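You operate a simulated robot arm through the tools that you are given. There is no shell and no other tool.

The job below is to be done with a simulated robot arm. You get a single attempt, and the scene is never put back.

JOB
Light the arc in the brown fixture from the green adapter, brightest step.
Fine: adapter home in the teal socket, its plug in the beige box and the slider in before you switch on.

It is judged by the outcome, as a careful person would: the job done as asked, and still so three seconds after it is handed in. It fails if anything else is knocked over, pushed out of place, dropped, spilled or broken.

ROBOT AND FRAMES
A 6-joint arm with a two-finger gripper, fixed in place. Base frame: the origin is at the foot of the arm, x ahead of it, y to its left, z up; the work surface is at about z = 800. Lengths are in mm, angles in degrees, forces in N, time in s.
Its first joint turns from -166.0 to 166.0 degrees. Payload 2.45 kg.
Tool frame: the origin (TCP) lies between the finger pads and is the grasp point; the fingertips stand 20 mm ahead of it; z points along the fingers, y is the line along which they close. The gripper opens to 140 mm. The gripper's body begins 168 mm behind the TCP.
Orientation is that of the tool frame in the base frame, as [roll, pitch, yaw] about the fixed x, y, z axes, in that order (R = Rz(yaw) Ry(pitch) Rx(roll)). With the fingers straight down and closing along the base's y, the tool's x points along the base's -x, its y along +y and its z along -z.

CONTROLS
- The arm moves only by the tool drive_tool. Its argument "series" is a list of rows, each a list of 3 entries, a list of its own where there are three numbers: the shift along the tool's x, y, z in units of 300 mm (1.0 is 300 mm), then the turn, a rotation vector about the tool's x, y, z in units of 60 degrees (1.0 is 60 degrees), then the opening in per cent of the stroke, from 0 (shut) to 100 (fully open). In form: [[[dx, dy, dz], [rx, ry, rz], jaw], ...]. A call has 1 to 20 rows; each row is the pose to reach, as a shift and turn from the pose commanded when the call began, along the tool's axes at that moment. A call with a number of a shift or a turn outside -1 to 1 is refused whole. Each row takes 0.2 s and may step no farther than 50 mm and 8.6 degrees from the row before; otherwise, or with a gripper value out of range, the whole call is refused. A pose out of reach is approached as far as the arm can. The call stops where the force on the tool passes 80 N (or 10 N more than at its start, if that is more) or the arm is blocked; 0.2 s more then pass. The fingers move at their own pace (about 45 mm/s each) and stop on an object; they squeeze with about 43 N. The grip force told is the motor's: it shows also when the fingers shut on nothing. Time passes only in rows, and 0.2 s behind the last, so rows that repeat a pose let the fingers close. The reply holds the time, the measured pose of the TCP, the force on the tool along the base axes, the opening and the grip force, in the units named above and with some noise, with the torque about the TCP (base axes, N m) and any sound that the robot's microphone picked up.
- Cameras (640 x 400 px; columns grow to the right, rows downward): "scene" is fixed at [401, 500.8, 1554.8]; the picture's right is [-0.30, -0.95, 0.00], its down [-0.82, 0.26, -0.51] and it looks along [0.49, -0.15, -0.86] (base axes); focal length 361 px, centre (320, 200). "wrist" rides on the gripper at [78, 11, -209] in the tool frame; the picture's right is [-0.14, 0.99, 0.00], its down [-0.92, -0.13, -0.37] and it looks along [-0.36, -0.05, 0.93] (tool axes); focal length 280 px, centre (320, 200). There is no depth. A picture from a camera that has moved, and an enlarged one, comes with that camera's place and axes in the base frame and with its lens.
- capture(camera): a new picture of that camera. The clock stands still meanwhile.
- inspect(camera, box): a new picture of the part [left, top, right, bottom] of that camera's present view, enlarged. The clock stands still meanwhile.
- finish_job(): hands the job in; it is judged then, once.

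Nothing tells you positions but the pictures and the camera data. Unless the task says otherwise, let go and move clear before handing in.

The tools are called after "Call:" as a command line: name --argument value ..., lists and objects as JSON in quotes. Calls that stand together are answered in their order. drive_tool: Moves the arm, as the interface text tells. Its arguments: {"type":"object","properties":{"series":{"type":"array"}},"required":["series"]} The other tools are called the same way: capture (camera) takes a picture; inspect (camera, box) takes an enlarged picture of a part of a camera's view; finish_job () hands the job in.

At the start:

```text
time_s: 0.0
tool_pos: [783.4, 421.5, 1091.0]
ee_rot: [-180.0, 0.1, 180.0]
force: [0.3, -0.1, -0.7]
wrist_torque: [0.01, 0.0, -0.01]
opening: 140.0
gripper_force: 0.0
```

scene: 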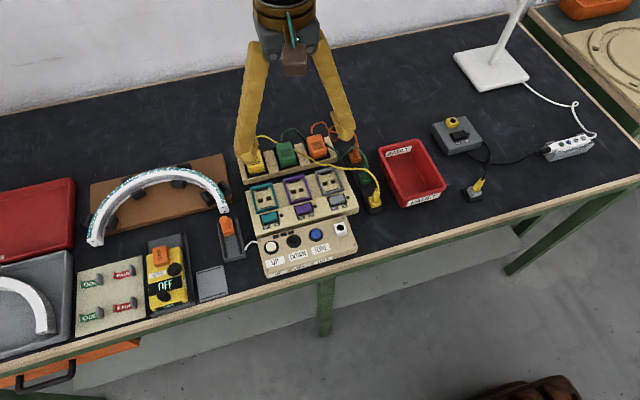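
wrist: 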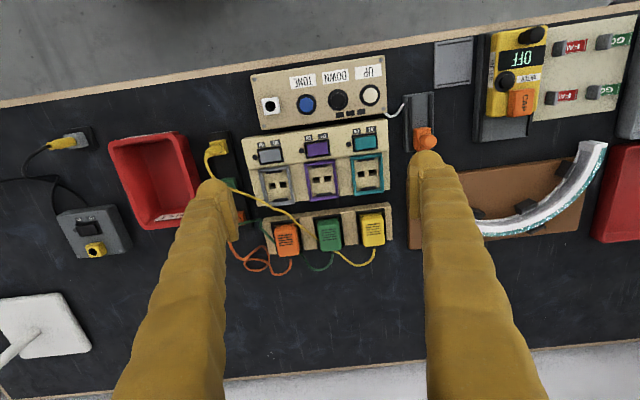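

I see a bench with a rack of three adapters (orange, green, yellow), a panel with three coloured sockets with sliders, and a button box. I'll look closer at every part before moving.

Call:
inspect --camera "scene" --box '[220, 120, 400, 280]'

Call:
inspect --camera "wrist" --box '[200, 60, 440, 210]'

Call:
inspect --camera "wrist" --box '[190, 130, 430, 280]'

Call:
inspect --camera "scene" --box '[60, 140, 260, 340]'

Call:
inspect --camera "scene" --box '[420, 80, 620, 220]'

```text
2.50 times, centred on (310, 200) of scene
camera zoom: at [401.0, 500.8, 1554.8], right [-0.3, -0.95, 0.0], down [-0.82, 0.26, -0.51], along [0.49, -0.15, -0.86], focal length 902 px, centre (345, 200)
```

zoom: 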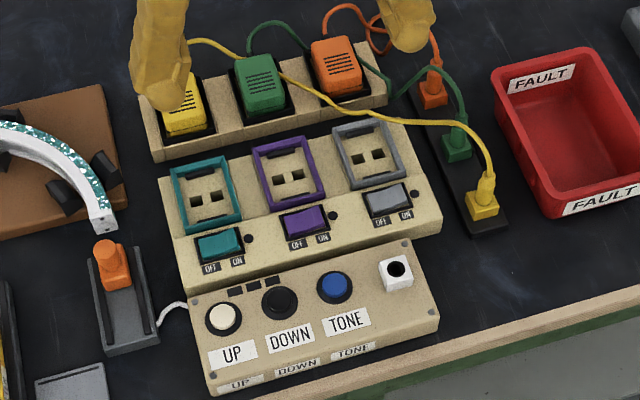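

```text
2.67 times, centred on (320, 135) of wrist
camera zoom: at [707.7, 432.6, 1301.0], right [0.14, 0.99, 0.0], down [0.92, -0.13, 0.37], along [0.36, -0.05, -0.93], focal length 748 px, centre (320, 373)
```

zoom: 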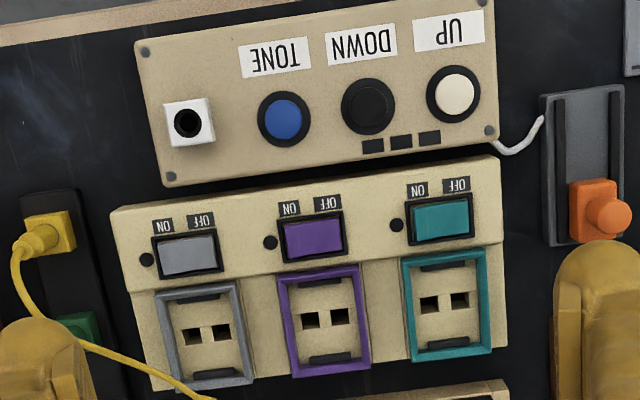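

```text
2.67 times, centred on (310, 205) of wrist
camera zoom: at [707.7, 432.6, 1301.0], right [0.14, 0.99, 0.0], down [0.92, -0.13, 0.37], along [0.36, -0.05, -0.93], focal length 748 px, centre (347, 187)
```

zoom: 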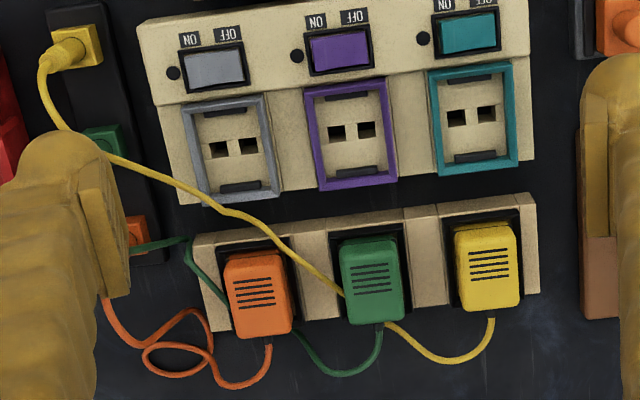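

```text
2.00 times, centred on (160, 240) of scene
camera zoom: at [401.0, 500.8, 1554.8], right [-0.3, -0.95, 0.0], down [-0.82, 0.26, -0.51], along [0.49, -0.15, -0.86], focal length 722 px, centre (640, 120)
```

zoom: 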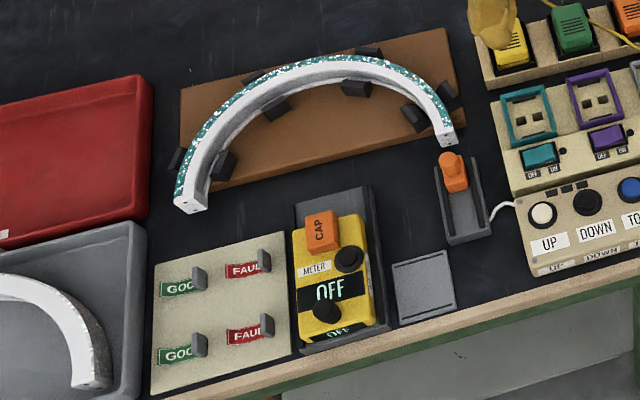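

```text
2.86 times, centred on (520, 150) of scene
camera zoom: at [401.0, 500.8, 1554.8], right [-0.3, -0.95, 0.0], down [-0.82, 0.26, -0.51], along [0.49, -0.15, -0.86], focal length 1031 px, centre (-251, 343)
```

zoom: 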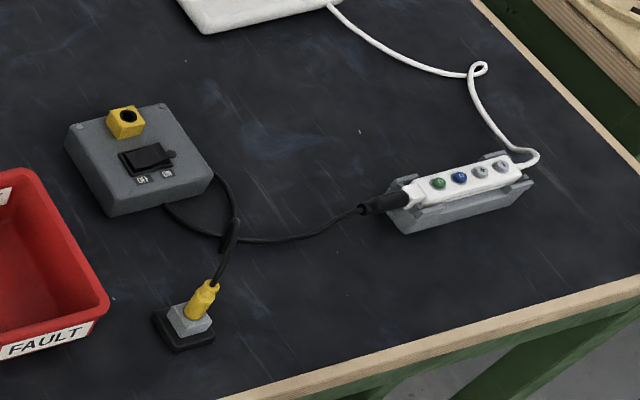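

I take the teal socket to be at about (851, 495), the green adapter at about (941, 417) with its top at about 870, and the white jack on the beige box at the base side. Next I'll bring the wrist camera closer to measure better, staying high.

Call:
drive_tool --series '[[[-0.1, 0, 0.05], [0, 0, 0], 100], [[-0.2, 0, 0.15], [0, 0, 0], 100], [[-0.2, 0, 0.25], [0, 0, 0], 100], [[-0.2, 0, 0.3], [0, 0, 0], 100], [[-0.2, 0, 0.3], [0, 0, 0], 100]]'

Call:
capture --camera "wrist"

Call:
capture --camera "scene"

```text
time_s: 1.2
tool_pos: [844.2, 420.3, 1001.4]
ee_rot: [179.9, 0.0, -179.9]
force: [-0.6, -0.4, 0.4]
wrist_torque: [0.02, 0.02, 0.0]
opening: 140.1
gripper_force: 0.0
```

```text
taken
camera wrist: at [768.4, 431.5, 1210.8], right [0.14, 0.99, 0.0], down [0.92, -0.13, 0.37], along [0.36, -0.05, -0.93], focal length 280 px, centre (320, 200)
```

wrist: 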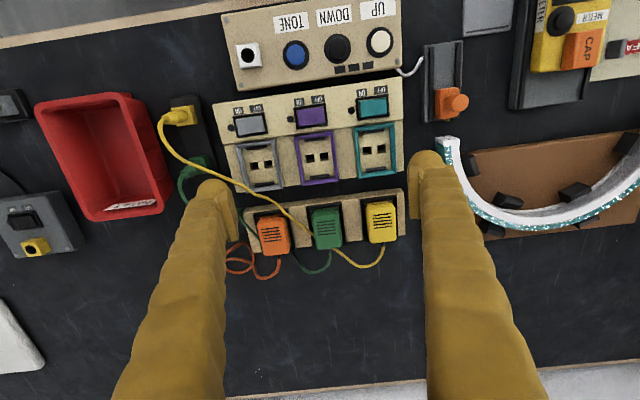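

```text
taken
```

scene: 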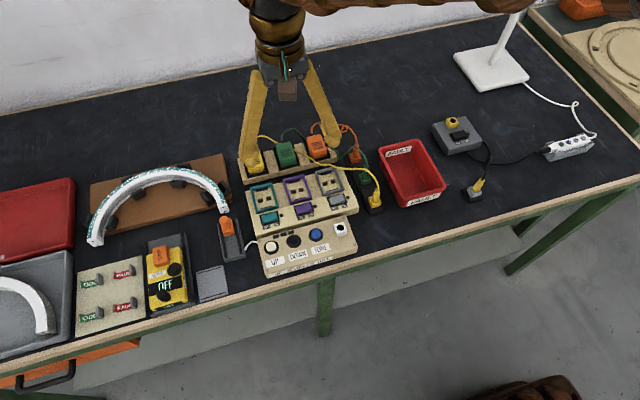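

The arm moved fine and the view is clearer. I'll zoom into the rack, panel, and strip.

Call:
inspect --camera "wrist" --box '[220, 180, 420, 300]'

Call:
inspect --camera "wrist" --box '[210, 70, 410, 195]'

Call:
inspect --camera "wrist" --box '[140, 80, 280, 290]'

Call:
inspect --camera "wrist" --box '[210, 0, 490, 130]'

Call:
inspect --camera "scene" --box '[300, 110, 400, 220]'

```text
3.20 times, centred on (320, 240) of wrist
camera zoom: at [768.4, 431.5, 1210.8], right [0.14, 0.99, 0.0], down [0.92, -0.13, 0.37], along [0.36, -0.05, -0.93], focal length 897 px, centre (320, 72)
```

zoom: 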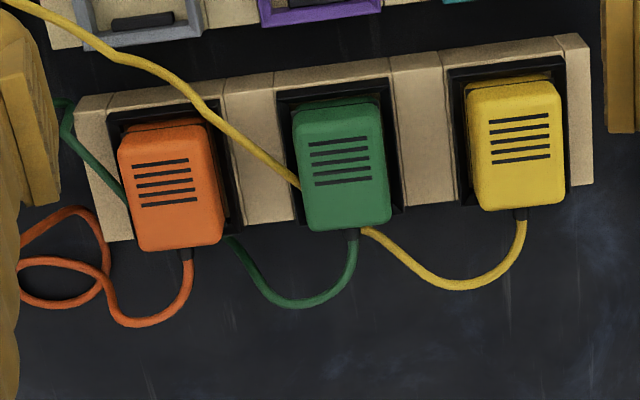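

```text
3.20 times, centred on (310, 132) of wrist
camera zoom: at [768.4, 431.5, 1210.8], right [0.14, 0.99, 0.0], down [0.92, -0.13, 0.37], along [0.36, -0.05, -0.93], focal length 897 px, centre (352, 416)
```

zoom: 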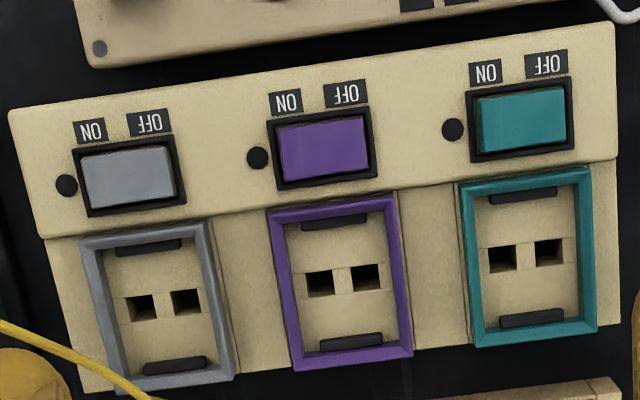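

```text
1.90 times, centred on (210, 185) of wrist
camera zoom: at [768.4, 431.5, 1210.8], right [0.14, 0.99, 0.0], down [0.92, -0.13, 0.37], along [0.36, -0.05, -0.93], focal length 534 px, centre (530, 229)
```

zoom: 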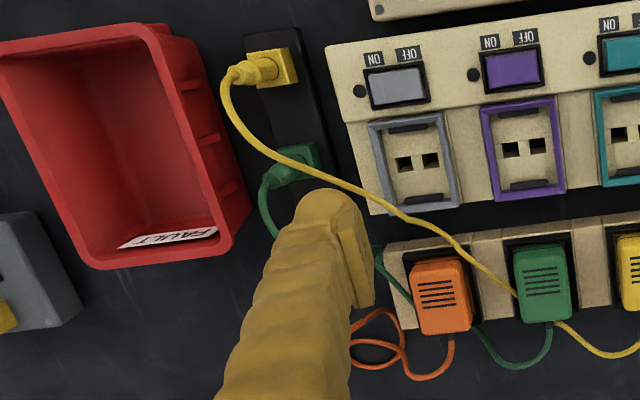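

```text
2.29 times, centred on (350, 65) of wrist
camera zoom: at [768.4, 431.5, 1210.8], right [0.14, 0.99, 0.0], down [0.92, -0.13, 0.37], along [0.36, -0.05, -0.93], focal length 641 px, centre (251, 509)
```

zoom: 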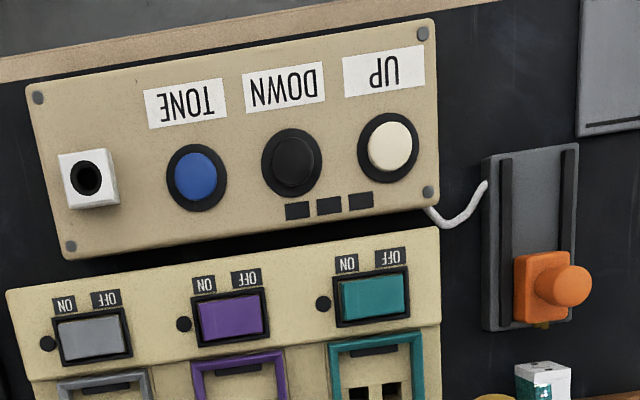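

```text
3.64 times, centred on (350, 165) of scene
camera zoom: at [401.0, 500.8, 1554.8], right [-0.3, -0.95, 0.0], down [-0.82, 0.26, -0.51], along [0.49, -0.15, -0.86], focal length 1313 px, centre (211, 327)
```

zoom: 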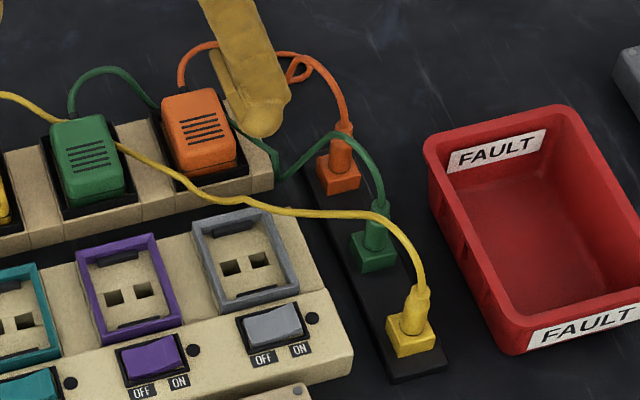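

The yellow cord runs behind the green adapter, and the slider sits at the far end of its channel with a gap to the arc's end. I'll test how far out the arm reaches (the green adapter is near its limit) while staying high.

Call:
drive_tool --series '[[[-0.15, 0, 0], [0, 0, 0], 100], [[-0.3, -0.01, 0], [0, 0, 0], 100], [[-0.32, -0.01, 0], [0, 0, 0], 100], [[-0.32, -0.01, 0], [0, 0, 0], 100]]'

Call:
capture --camera "wrist"

Call:
capture --camera "scene"

```text
time_s: 2.2
tool_pos: [940.7, 419.0, 1001.8]
ee_rot: [180.0, -0.1, 179.9]
force: [-1.5, -0.4, -0.2]
wrist_torque: [-0.02, 0.0, -0.01]
opening: 140.1
gripper_force: 0.1
```

```text
taken
camera wrist: at [864.4, 430.5, 1210.6], right [0.14, 0.99, 0.0], down [0.92, -0.13, 0.37], along [0.36, -0.05, -0.93], focal length 280 px, centre (320, 200)
```

wrist: 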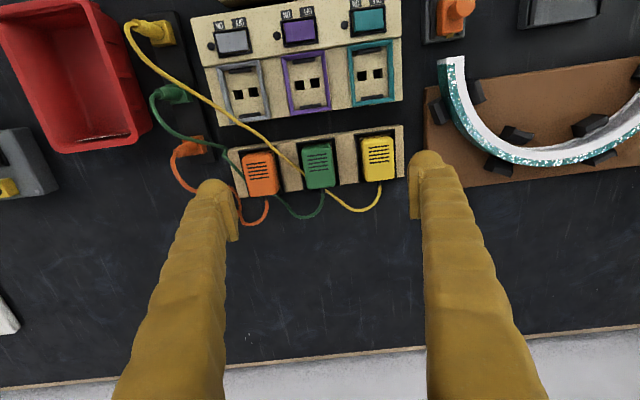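

```text
taken
```

scene: 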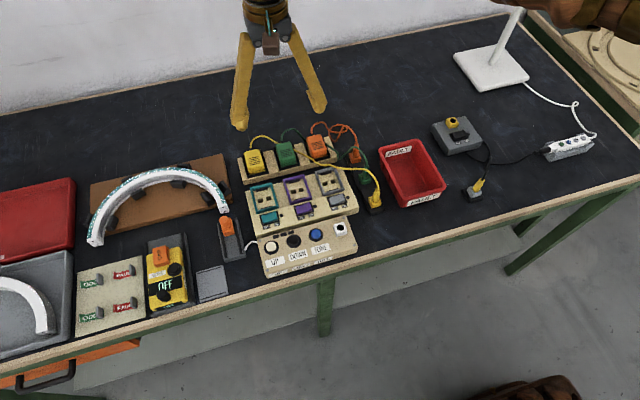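

Reach at this height is fine. I'll zoom in here, where the view onto the adapters is almost straight down.

Call:
inspect --camera "wrist" --box '[220, 115, 420, 240]'

Call:
inspect --camera "wrist" --box '[120, 10, 280, 230]'

Call:
inspect --camera "wrist" --box '[400, 0, 640, 190]'

Call:
inspect --camera "scene" --box '[225, 120, 345, 195]'

```text
3.20 times, centred on (320, 178) of wrist
camera zoom: at [864.4, 430.5, 1210.6], right [0.14, 0.99, 0.0], down [0.92, -0.13, 0.37], along [0.36, -0.05, -0.93], focal length 897 px, centre (320, 272)
```

zoom: 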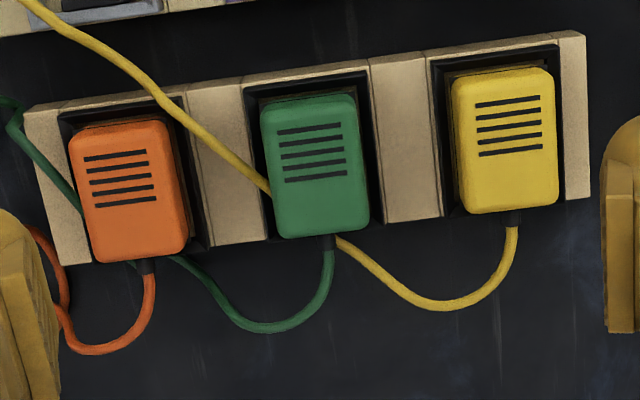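

```text
1.82 times, centred on (200, 120) of wrist
camera zoom: at [864.4, 430.5, 1210.6], right [0.14, 0.99, 0.0], down [0.92, -0.13, 0.37], along [0.36, -0.05, -0.93], focal length 510 px, centre (538, 346)
```

zoom: 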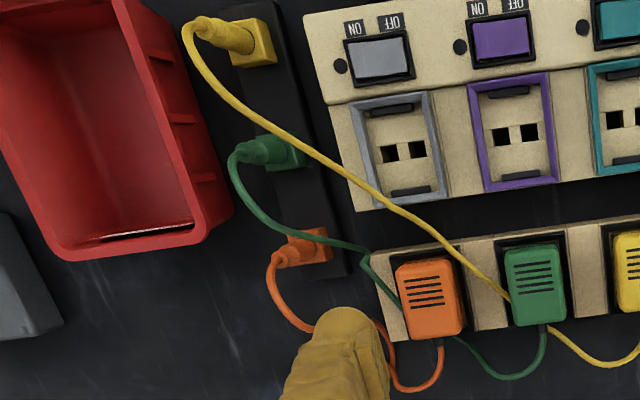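

```text
2.11 times, centred on (520, 95) of wrist
camera zoom: at [864.4, 430.5, 1210.6], right [0.14, 0.99, 0.0], down [0.92, -0.13, 0.37], along [0.36, -0.05, -0.93], focal length 590 px, centre (-101, 421)
```

zoom: 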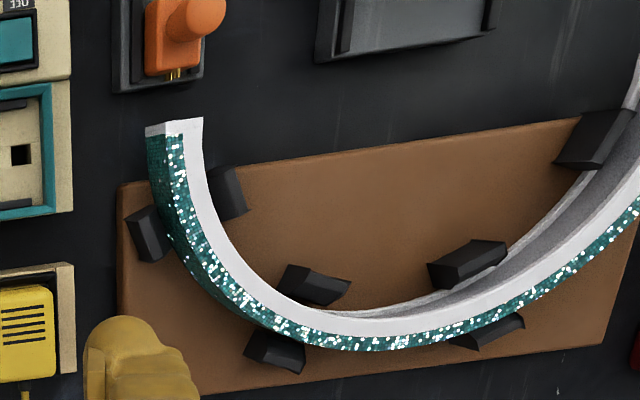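

```text
5.33 times, centred on (285, 158) of scene
camera zoom: at [401.0, 500.8, 1554.8], right [-0.3, -0.95, 0.0], down [-0.82, 0.26, -0.51], along [0.49, -0.15, -0.86], focal length 1925 px, centre (507, 427)
```

zoom: 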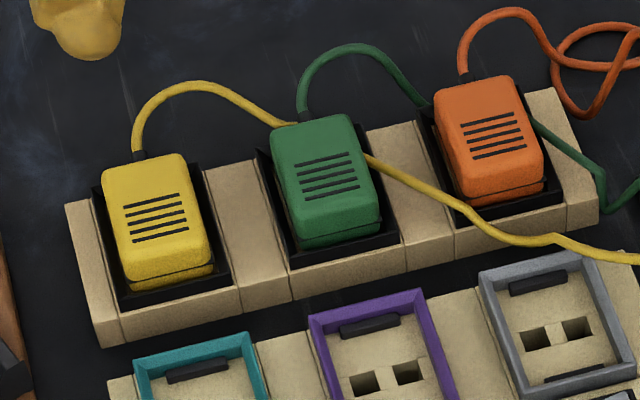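

I estimate the green adapter's top at about (951, 415, 852), the rack top at about z 820, and adapters 87 mm apart. Next I'll narrow the jaws and come down over the green adapter to z≈905, checking reach and lining up.

Call:
drive_tool --series '[[[-0.0367, -0.0133, 0.05], [0, 0, 0], 50], [[-0.0367, -0.0133, 0.15], [0, 0, 0], 50], [[-0.0367, -0.0133, 0.25], [0, 0, 0], 50], [[-0.0367, -0.0133, 0.32], [0, 0, 0], 50], [[-0.0367, -0.0133, 0.32], [0, 0, 0], 50]]'

Call:
capture --camera "wrist"

Call:
inspect --camera "scene" --box '[225, 120, 345, 195]'

```text
time_s: 3.4
tool_pos: [951.3, 414.6, 905.3]
ee_rot: [179.9, 0.0, -180.0]
force: [-0.5, 0.2, 0.2]
wrist_torque: [-0.01, 0.01, 0.0]
opening: 69.8
gripper_force: 0.0
```

```text
taken
camera wrist: at [874.3, 426.1, 1115.3], right [0.14, 0.99, 0.0], down [0.92, -0.13, 0.37], along [0.36, -0.05, -0.93], focal length 280 px, centre (320, 200)
```

wrist: 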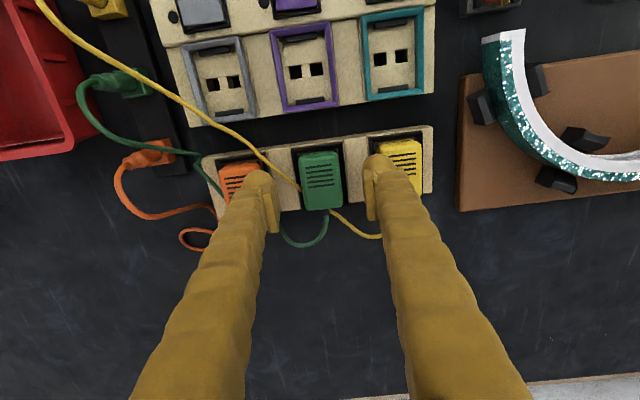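

```text
5.33 times, centred on (285, 158) of scene
camera zoom: at [401.0, 500.8, 1554.8], right [-0.3, -0.95, 0.0], down [-0.82, 0.26, -0.51], along [0.49, -0.15, -0.86], focal length 1925 px, centre (507, 427)
```

zoom: 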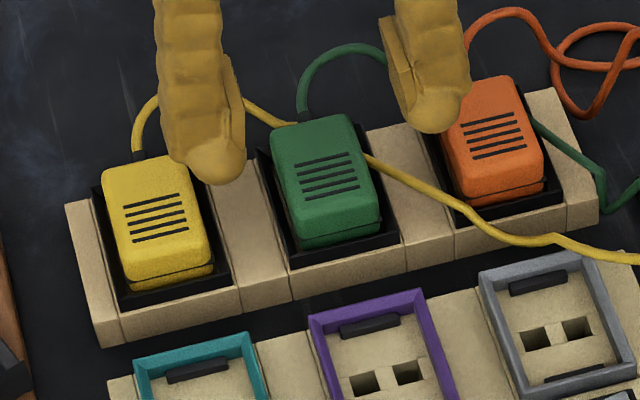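

Call:
inspect --camera "wrist" --box '[260, 125, 380, 235]'

Call:
inspect --camera "wrist" --box '[330, 0, 450, 110]'

```text
3.64 times, centred on (320, 180) of wrist
camera zoom: at [874.3, 426.1, 1115.3], right [0.14, 0.99, 0.0], down [0.92, -0.13, 0.37], along [0.36, -0.05, -0.93], focal length 1020 px, centre (320, 273)
```

zoom: 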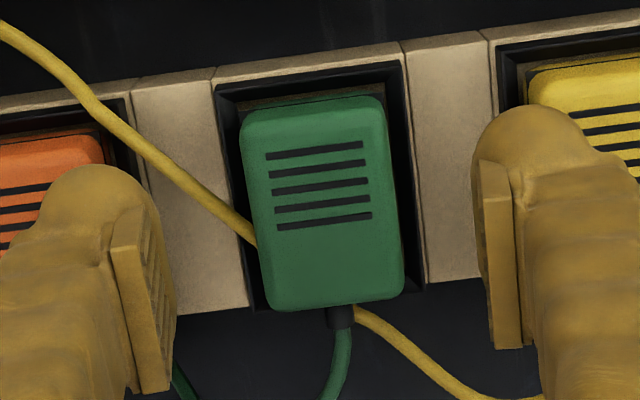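

```text
3.64 times, centred on (390, 55) of wrist
camera zoom: at [874.3, 426.1, 1115.3], right [0.14, 0.99, 0.0], down [0.92, -0.13, 0.37], along [0.36, -0.05, -0.93], focal length 1020 px, centre (66, 727)
```

zoom: 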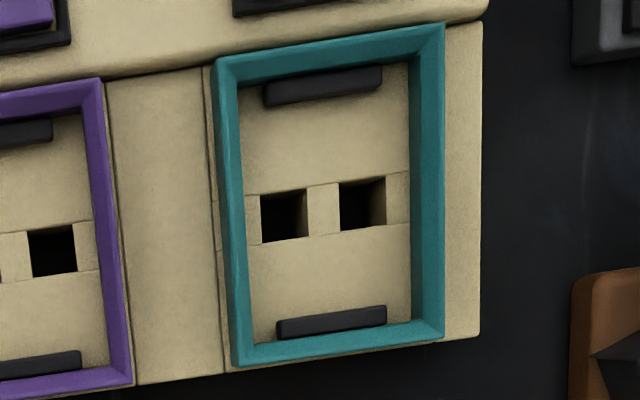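

The green adapter's top face is centred near (957.5, 416), about 38 × 57 mm, with yaw about 0. I'll centre over it, narrow the jaws to about 52 mm, and drop partway to check finger clearance.

Call:
drive_tool --series '[[[-0.006, 0.005, 0.03], [0, 0, 0], 37], [[-0.006, 0.005, 0.08], [0, 0, 0], 37], [[-0.006, 0.005, 0.12], [0, 0, 0], 37], [[-0.006, 0.005, 0.12], [0, 0, 0], 37]]'

Call:
inspect --camera "wrist" --box '[240, 110, 400, 240]'

Call:
inspect --camera "scene" --box '[245, 120, 345, 185]'

```text
time_s: 4.4
tool_pos: [952.6, 418.0, 867.9]
ee_rot: [180.0, 0.1, -179.9]
force: [0.6, -1.2, -0.5]
wrist_torque: [-0.03, 0.0, 0.0]
opening: 52.0
gripper_force: 0.1
```

```text
3.08 times, centred on (320, 175) of wrist
camera zoom: at [876.1, 427.7, 1078.4], right [0.14, 0.99, 0.0], down [0.92, -0.13, 0.37], along [0.36, -0.05, -0.93], focal length 863 px, centre (320, 277)
```

zoom: 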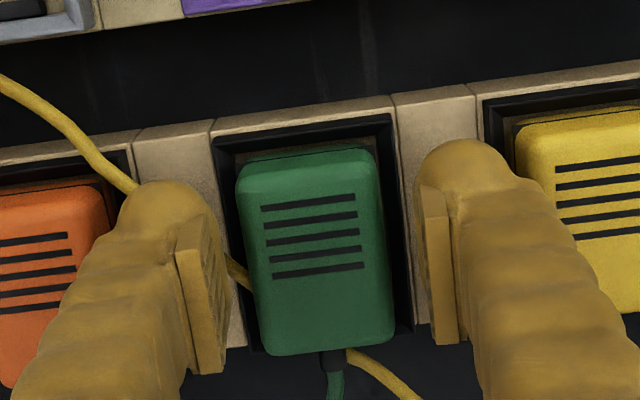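

```text
6.15 times, centred on (295, 152) of scene
camera zoom: at [401.0, 500.8, 1554.8], right [-0.3, -0.95, 0.0], down [-0.82, 0.26, -0.51], along [0.49, -0.15, -0.86], focal length 2221 px, centre (474, 492)
```

zoom: 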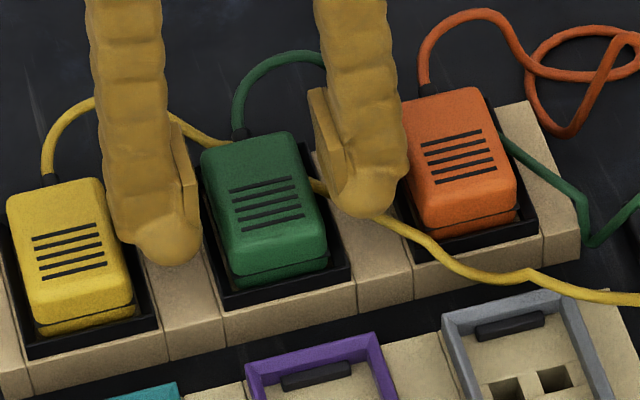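

The fingers straddle the green adapter evenly and are clear of the neighbours. I'll lower to about z 845 and close.

Call:
drive_tool --series '[[[0, -0.001, 0.04], [0, 0, 0], 37], [[0, -0.001, 0.075], [0, 0, 0], 37], [[0, -0.001, 0.075], [0, 0, 0], 37]]'

Call:
inspect --camera "scene" --box '[245, 120, 345, 185]'

Call:
inspect --camera "wrist" --box '[240, 110, 400, 240]'

```text
time_s: 5.2
tool_pos: [952.6, 415.6, 847.3]
ee_rot: [-180.0, 0.0, 180.0]
force: [-5.6, 0.1, 9.6]
wrist_torque: [-0.3, 0.1, -0.14]
opening: 52.0
gripper_force: 0.3
```

```text
6.15 times, centred on (295, 152) of scene
camera zoom: at [401.0, 500.8, 1554.8], right [-0.3, -0.95, 0.0], down [-0.82, 0.26, -0.51], along [0.49, -0.15, -0.86], focal length 2221 px, centre (474, 492)
```

zoom: 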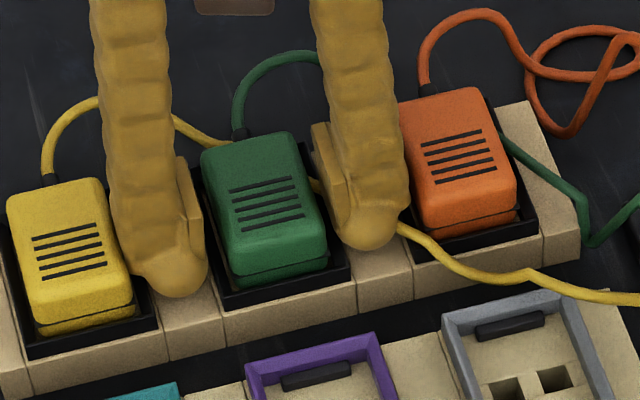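

```text
3.08 times, centred on (320, 175) of wrist
camera zoom: at [876.4, 427.7, 1057.2], right [0.14, 0.99, 0.0], down [0.92, -0.13, 0.37], along [0.37, -0.05, -0.93], focal length 863 px, centre (320, 277)
```

zoom: 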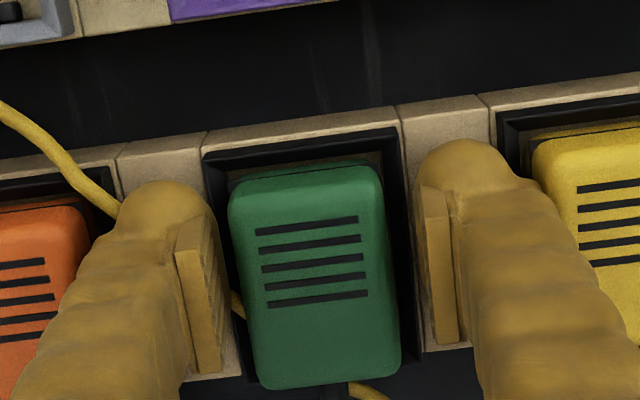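

There's about 10 N under the left finger only, so it is resting on the yellow cord on the rack. I'll raise to clear it and shift slightly toward the base so the finger misses the cord.

Call:
drive_tool --series '[[[0, 0, -0.02], [0, 0, 0], 37], [[0.02, 0, -0.02], [0, 0, 0], 34], [[0.026, 0, -0.02], [0, 0, 0], 33], [[0.026, 0, -0.02], [0, 0, 0], 33]]'

Call:
inspect --camera "wrist" --box '[240, 110, 400, 240]'

Call:
inspect --camera "scene" --box '[245, 120, 345, 185]'

```text
time_s: 6.2
tool_pos: [945.6, 415.9, 852.6]
ee_rot: [-179.9, -0.1, 180.0]
force: [-0.2, 0.5, -0.3]
wrist_torque: [-0.03, 0.02, 0.04]
opening: 46.3
gripper_force: 0.0
```

```text
3.08 times, centred on (320, 175) of wrist
camera zoom: at [868.8, 426.6, 1062.7], right [0.14, 0.99, 0.0], down [0.92, -0.13, 0.37], along [0.36, -0.05, -0.93], focal length 863 px, centre (320, 277)
```

zoom: 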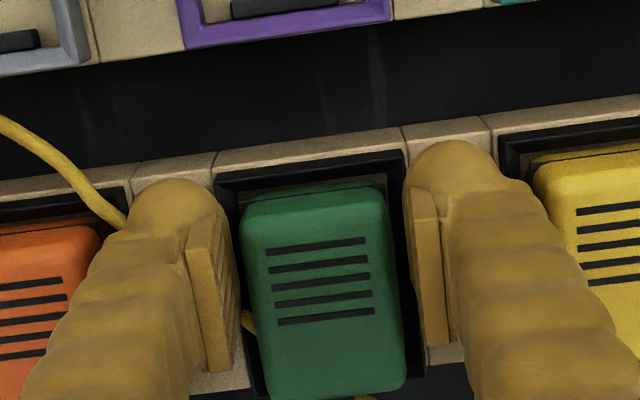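

```text
6.15 times, centred on (295, 152) of scene
camera zoom: at [401.0, 500.8, 1554.8], right [-0.3, -0.95, 0.0], down [-0.82, 0.26, -0.51], along [0.49, -0.15, -0.86], focal length 2221 px, centre (474, 492)
```

zoom: 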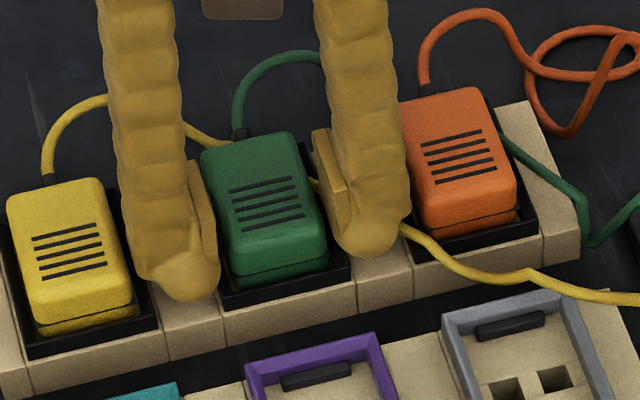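

No contact now, and the fingers are even on both sides. I'll close on the adapter.

Call:
drive_tool --series '[[[0, 0, 0], [0, 0, 0], 20], [[0, 0, 0], [0, 0, 0], 10], [[0, 0, 0], [0, 0, 0], 10], [[0, 0, 0], [0, 0, 0], 10]]'

Call:
inspect --camera "wrist" --box '[240, 110, 400, 240]'

```text
time_s: 7.2
tool_pos: [946.5, 415.1, 853.7]
ee_rot: [180.0, 0.0, -180.0]
force: [0.4, -0.3, 0.3]
wrist_torque: [0.0, 0.04, 0.0]
opening: 38.7
gripper_force: 43.1
```

```text
3.08 times, centred on (320, 175) of wrist
camera zoom: at [868.9, 426.6, 1062.8], right [0.14, 0.99, 0.0], down [0.92, -0.13, 0.37], along [0.36, -0.05, -0.93], focal length 863 px, centre (320, 277)
```

zoom: 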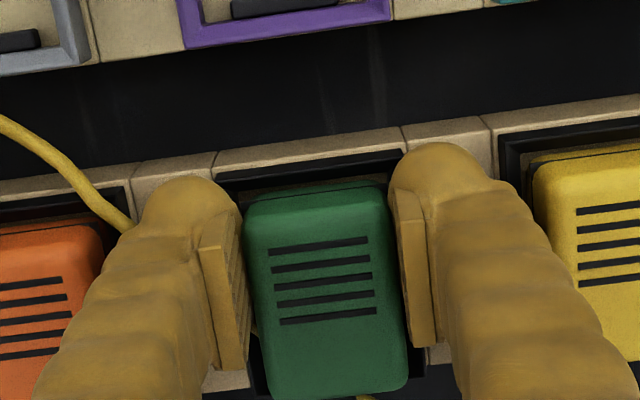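

Gripped at 38.7 mm. Next a slow lift of about 30 mm, then a check of the cords.

Call:
drive_tool --series '[[[0, 0, -0.015], [0, 0, 0], 10], [[0, 0, -0.03], [0, 0, 0], 10], [[0, 0, -0.05], [0, 0, 0], 10], [[0, 0, -0.08], [0, 0, 0], 10], [[0, 0, -0.1], [0, 0, 0], 10], [[0, 0, -0.1], [0, 0, 0], 10]]'

Call:
inspect --camera "scene" --box '[225, 90, 385, 215]'

Call:
capture --camera "wrist"

```text
time_s: 8.6
tool_pos: [945.1, 415.1, 883.4]
ee_rot: [-180.0, -0.1, 180.0]
force: [-0.2, -0.7, -0.7]
wrist_torque: [0.0, -0.01, -0.01]
opening: 38.6
gripper_force: 43.1
```

```text
3.20 times, centred on (305, 152) of scene
camera zoom: at [401.0, 500.8, 1554.8], right [-0.3, -0.95, 0.0], down [-0.82, 0.26, -0.51], along [0.49, -0.15, -0.86], focal length 1155 px, centre (368, 352)
```

zoom: 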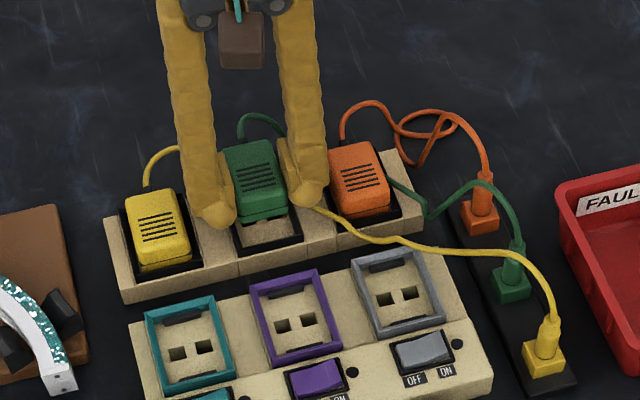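

```text
taken
camera wrist: at [868.7, 426.9, 1092.4], right [0.14, 0.99, 0.0], down [0.92, -0.13, 0.37], along [0.36, -0.05, -0.93], focal length 280 px, centre (320, 200)
```

wrist: 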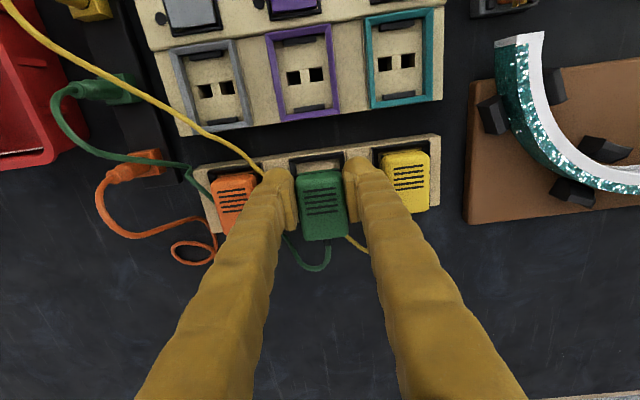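

The adapter came out cleanly with little force. I'll lift further and check the cords again.

Call:
drive_tool --series '[[[0, 0, -0.08], [0, 0, 0], 10], [[0, 0, -0.16], [0, 0, 0], 10], [[0, 0, -0.2], [0, 0, 0], 10], [[0, 0, -0.2], [0, 0, 0], 10]]'

Call:
inspect --camera "scene" --box '[225, 70, 385, 215]'

Call:
capture --camera "wrist"

```text
time_s: 9.6
tool_pos: [946.3, 416.5, 943.2]
ee_rot: [-180.0, 0.0, -180.0]
force: [0.3, 0.4, -1.7]
wrist_torque: [0.0, -0.03, -0.01]
opening: 38.5
gripper_force: 43.2
```

```text
2.76 times, centred on (305, 142) of scene
camera zoom: at [401.0, 500.8, 1554.8], right [-0.3, -0.95, 0.0], down [-0.82, 0.26, -0.51], along [0.49, -0.15, -0.86], focal length 996 px, centre (361, 359)
```

zoom: 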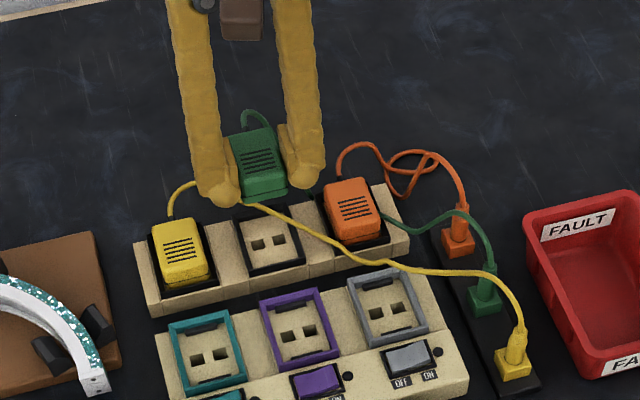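

```text
taken
camera wrist: at [868.2, 427.5, 1152.6], right [0.14, 0.99, 0.0], down [0.92, -0.13, 0.37], along [0.36, -0.05, -0.93], focal length 280 px, centre (320, 200)
```

wrist: 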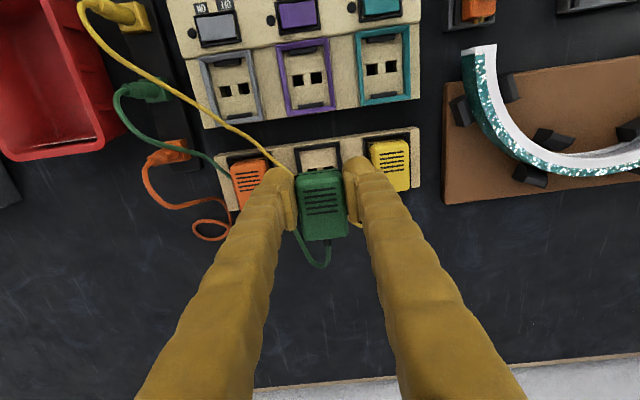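

The yellow cord stays put and only the green cord follows. I'll measure the rack well's slots and the teal socket's slots precisely.

Call:
inspect --camera "scene" --box '[280, 140, 340, 178]'

Call:
inspect --camera "scene" --box '[270, 145, 330, 183]'

Call:
inspect --camera "scene" --box '[240, 175, 300, 213]'

Call:
inspect --camera "wrist" --box '[340, 10, 440, 110]'

Call:
inspect --camera "wrist" --box '[270, 120, 370, 270]'

```text
10.53 times, centred on (310, 159) of scene
camera zoom: at [401.0, 500.8, 1554.8], right [-0.3, -0.95, 0.0], down [-0.82, 0.26, -0.51], along [0.49, -0.15, -0.86], focal length 3800 px, centre (425, 632)
```

zoom: 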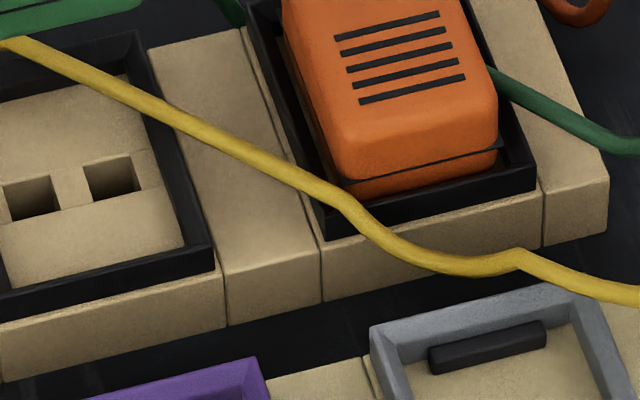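

```text
10.53 times, centred on (300, 164) of scene
camera zoom: at [401.0, 500.8, 1554.8], right [-0.3, -0.95, 0.0], down [-0.82, 0.26, -0.51], along [0.49, -0.15, -0.86], focal length 3800 px, centre (530, 579)
```

zoom: 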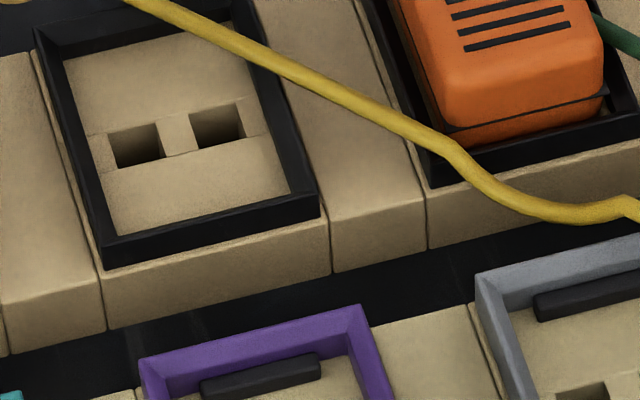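

```text
10.53 times, centred on (270, 194) of scene
camera zoom: at [401.0, 500.8, 1554.8], right [-0.3, -0.95, 0.0], down [-0.82, 0.26, -0.51], along [0.49, -0.15, -0.86], focal length 3800 px, centre (846, 263)
```

zoom: 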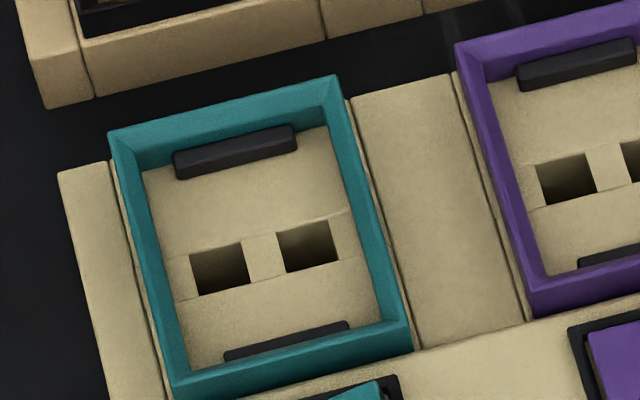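

```text
4.00 times, centred on (390, 60) of wrist
camera zoom: at [868.2, 427.5, 1152.6], right [0.14, 0.99, 0.0], down [0.92, -0.13, 0.37], along [0.36, -0.05, -0.93], focal length 1122 px, centre (40, 760)
```

zoom: 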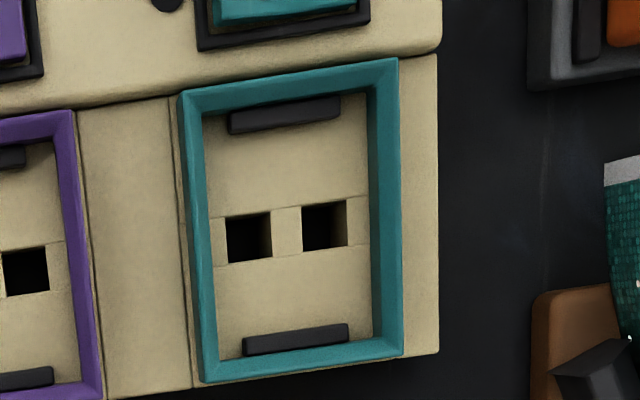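

```text
2.67 times, centred on (320, 195) of wrist
camera zoom: at [868.2, 427.5, 1152.6], right [0.14, 0.99, 0.0], down [0.92, -0.13, 0.37], along [0.36, -0.05, -0.93], focal length 748 px, centre (320, 213)
```

zoom: 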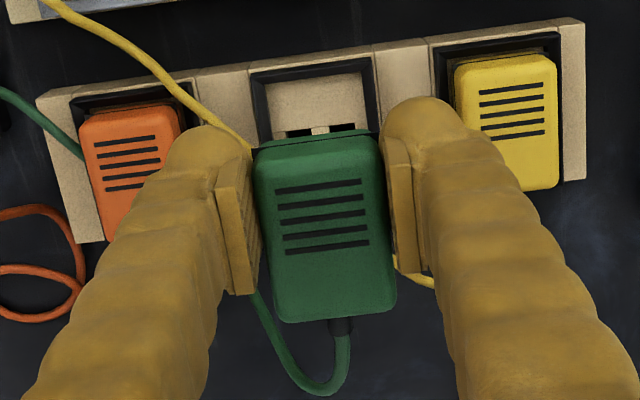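

I place the rack slots at about (961.5, 414.8, 819) and the teal slots at about (856, 495.3, 824), an offset of about (−106.4, +80.5). I'll carry the adapter across at height.

Call:
drive_tool --series '[[[0.05, 0.04, 0], [0, 0, 0], 10], [[0.13, 0.1, 0], [0, 0, 0], 10], [[0.22, 0.17, 0], [0, 0, 0], 10], [[0.3, 0.23, 0], [0, 0, 0], 10], [[0.3547, 0.2683, 0], [0, 0, 0], 10], [[0.3547, 0.2683, 0], [0, 0, 0], 10]]'

Call:
capture --camera "wrist"

Call:
inspect --camera "scene" --box '[225, 110, 385, 240]'

```text
time_s: 11.0
tool_pos: [836.6, 496.3, 941.4]
ee_rot: [-179.9, 0.0, -180.0]
force: [-0.2, 0.8, -1.4]
wrist_torque: [0.0, 0.04, 0.0]
opening: 38.4
gripper_force: 43.1
```

```text
taken
camera wrist: at [761.2, 507.7, 1151.6], right [0.14, 0.99, 0.0], down [0.92, -0.13, 0.37], along [0.36, -0.05, -0.93], focal length 280 px, centre (320, 200)
```

wrist: 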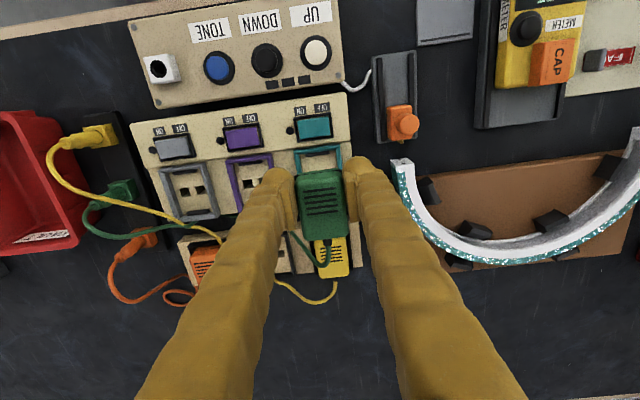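

```text
3.08 times, centred on (305, 175) of scene
camera zoom: at [401.0, 500.8, 1554.8], right [-0.3, -0.95, 0.0], down [-0.82, 0.26, -0.51], along [0.49, -0.15, -0.86], focal length 1111 px, centre (366, 277)
```

zoom: 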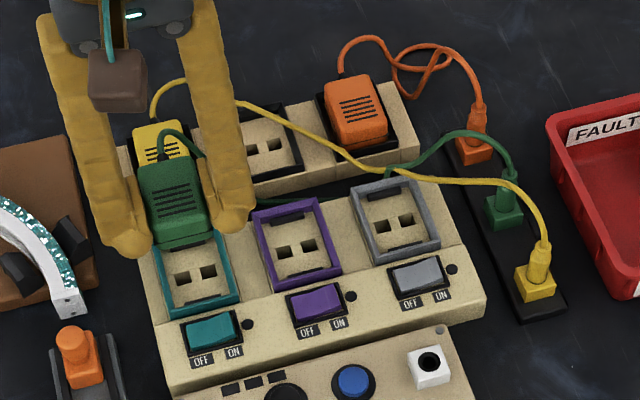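

The adapter is above the teal socket. I'll lower to about 25 mm above seating and compare alignment.

Call:
drive_tool --series '[[[0, 0, 0.05], [0, 0, 0], 10], [[0, 0, 0.12], [0, 0, 0], 10], [[0, 0, 0.16], [0, 0, 0], 10], [[0, 0, 0.16], [0, 0, 0], 10]]'

Call:
inspect --camera "scene" --box '[235, 150, 315, 220]'

Call:
inspect --camera "wrist" --box '[250, 110, 390, 240]'

```text
time_s: 12.0
tool_pos: [839.6, 497.0, 892.9]
ee_rot: [180.0, 0.0, 179.9]
force: [0.3, 0.1, -1.1]
wrist_torque: [-0.03, 0.04, -0.02]
opening: 38.6
gripper_force: 42.6
```

```text
5.71 times, centred on (275, 185) of scene
camera zoom: at [401.0, 500.8, 1554.8], right [-0.3, -0.95, 0.0], down [-0.82, 0.26, -0.51], along [0.49, -0.15, -0.86], focal length 2063 px, centre (577, 286)
```

zoom: 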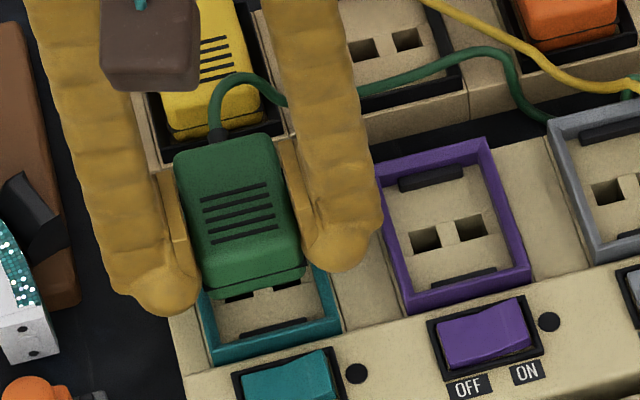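

```text
3.08 times, centred on (320, 175) of wrist
camera zoom: at [762.3, 507.6, 1103.4], right [0.14, 0.99, 0.0], down [0.92, -0.13, 0.37], along [0.36, -0.05, -0.93], focal length 863 px, centre (320, 277)
```

zoom: 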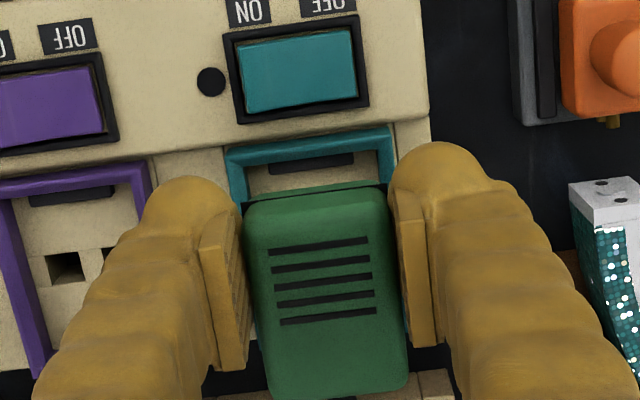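

Call:
inspect --camera "scene" --box '[258, 175, 298, 215]'

Call:
inspect --camera "wrist" --box '[290, 130, 350, 180]'

```text
10.00 times, centred on (278, 195) of scene
camera zoom: at [401.0, 500.8, 1554.8], right [-0.3, -0.95, 0.0], down [-0.82, 0.26, -0.51], along [0.49, -0.15, -0.86], focal length 3610 px, centre (740, 250)
```

zoom: 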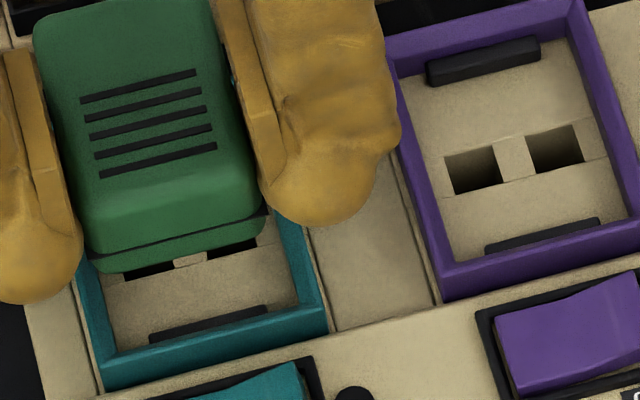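

```text
8.00 times, centred on (320, 155) of wrist
camera zoom: at [762.3, 507.6, 1103.4], right [0.14, 0.99, 0.0], down [0.92, -0.13, 0.37], along [0.36, -0.05, -0.93], focal length 2243 px, centre (320, 560)
```

zoom: 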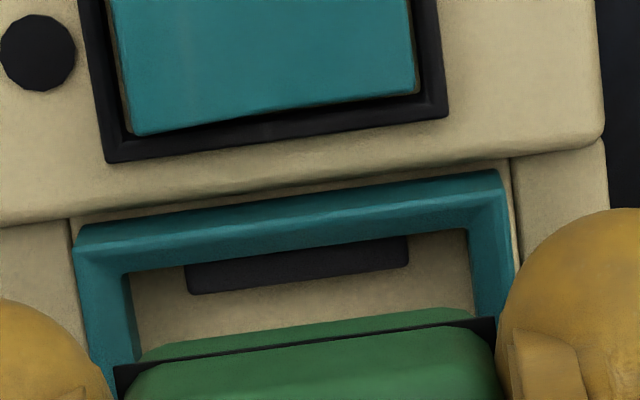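

Alignment looks close; I'll shift 0.7 mm toward −y and descend in small steps, watching the force.

Call:
drive_tool --series '[[[0, -0.0023, 0.02], [0, 0, 0], 10], [[0, -0.0023, 0.04], [0, 0, 0], 10], [[0, -0.0023, 0.06], [0, 0, 0], 10], [[0, -0.0023, 0.06], [0, 0, 0], 10]]'

Call:
inspect --camera "scene" --box '[248, 165, 308, 215]'

Call:
inspect --camera "wrist" --box '[280, 130, 360, 190]'

```text
time_s: 13.0
tool_pos: [839.1, 494.0, 876.7]
ee_rot: [-180.0, 0.0, 179.9]
force: [0.6, -0.6, -1.5]
wrist_torque: [0.01, 0.02, -0.01]
opening: 38.5
gripper_force: 43.0
```

```text
8.00 times, centred on (278, 190) of scene
camera zoom: at [401.0, 500.8, 1554.8], right [-0.3, -0.95, 0.0], down [-0.82, 0.26, -0.51], along [0.49, -0.15, -0.86], focal length 2888 px, centre (656, 280)
```

zoom: 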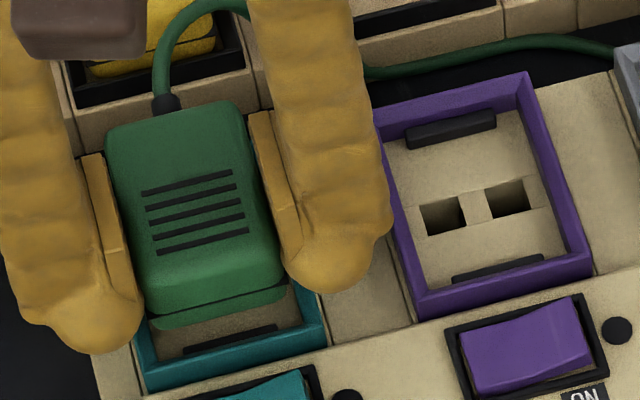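

```text
6.67 times, centred on (320, 160) of wrist
camera zoom: at [762.3, 506.6, 1085.8], right [0.14, 0.99, 0.0], down [0.92, -0.13, 0.37], along [0.36, -0.05, -0.93], focal length 1869 px, centre (320, 467)
```

zoom: 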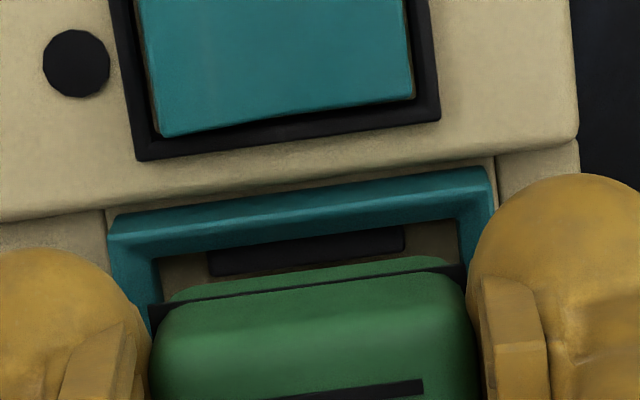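

No contact yet and y is aligned within about 0.3 mm. I'll continue down in small steps.

Call:
drive_tool --series '[[[0, 0, 0.012], [0, 0, 0], 10], [[0, 0, 0.024], [0, 0, 0], 10], [[0, 0, 0.03], [0, 0, 0], 10], [[0, 0, 0.03], [0, 0, 0], 10]]'

Call:
inspect --camera "scene" --box '[248, 165, 308, 215]'

Call:
inspect --camera "wrist" --box '[280, 130, 360, 190]'

```text
time_s: 14.0
tool_pos: [839.5, 494.6, 867.7]
ee_rot: [179.9, 0.0, -180.0]
force: [0.1, -0.8, -1.1]
wrist_torque: [0.0, 0.04, -0.02]
opening: 38.8
gripper_force: 43.8
```

```text
8.00 times, centred on (278, 190) of scene
camera zoom: at [401.0, 500.8, 1554.8], right [-0.3, -0.95, 0.0], down [-0.82, 0.26, -0.51], along [0.49, -0.15, -0.86], focal length 2888 px, centre (656, 280)
```

zoom: 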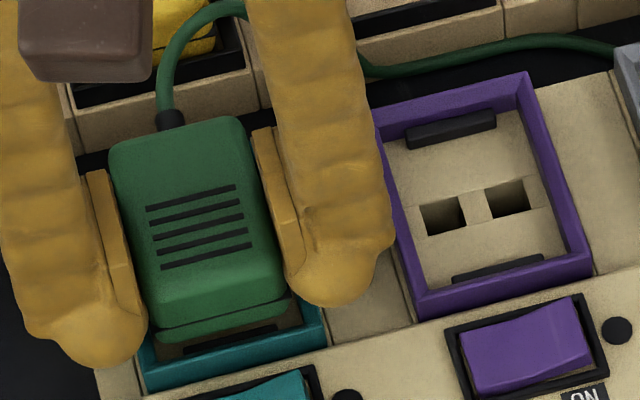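

```text
6.67 times, centred on (320, 160) of wrist
camera zoom: at [762.6, 506.7, 1077.6], right [0.14, 0.99, 0.0], down [0.92, -0.13, 0.37], along [0.36, -0.05, -0.93], focal length 1869 px, centre (320, 467)
```

zoom: 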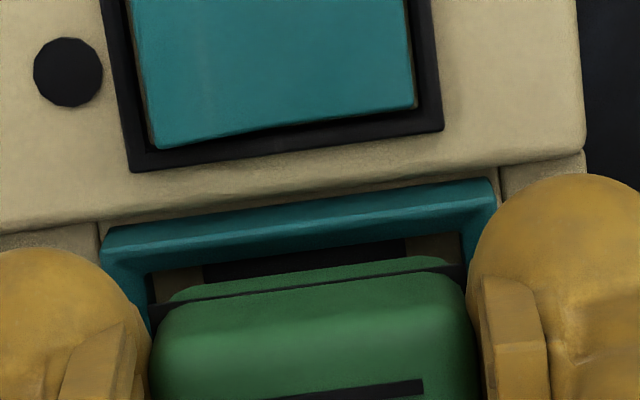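

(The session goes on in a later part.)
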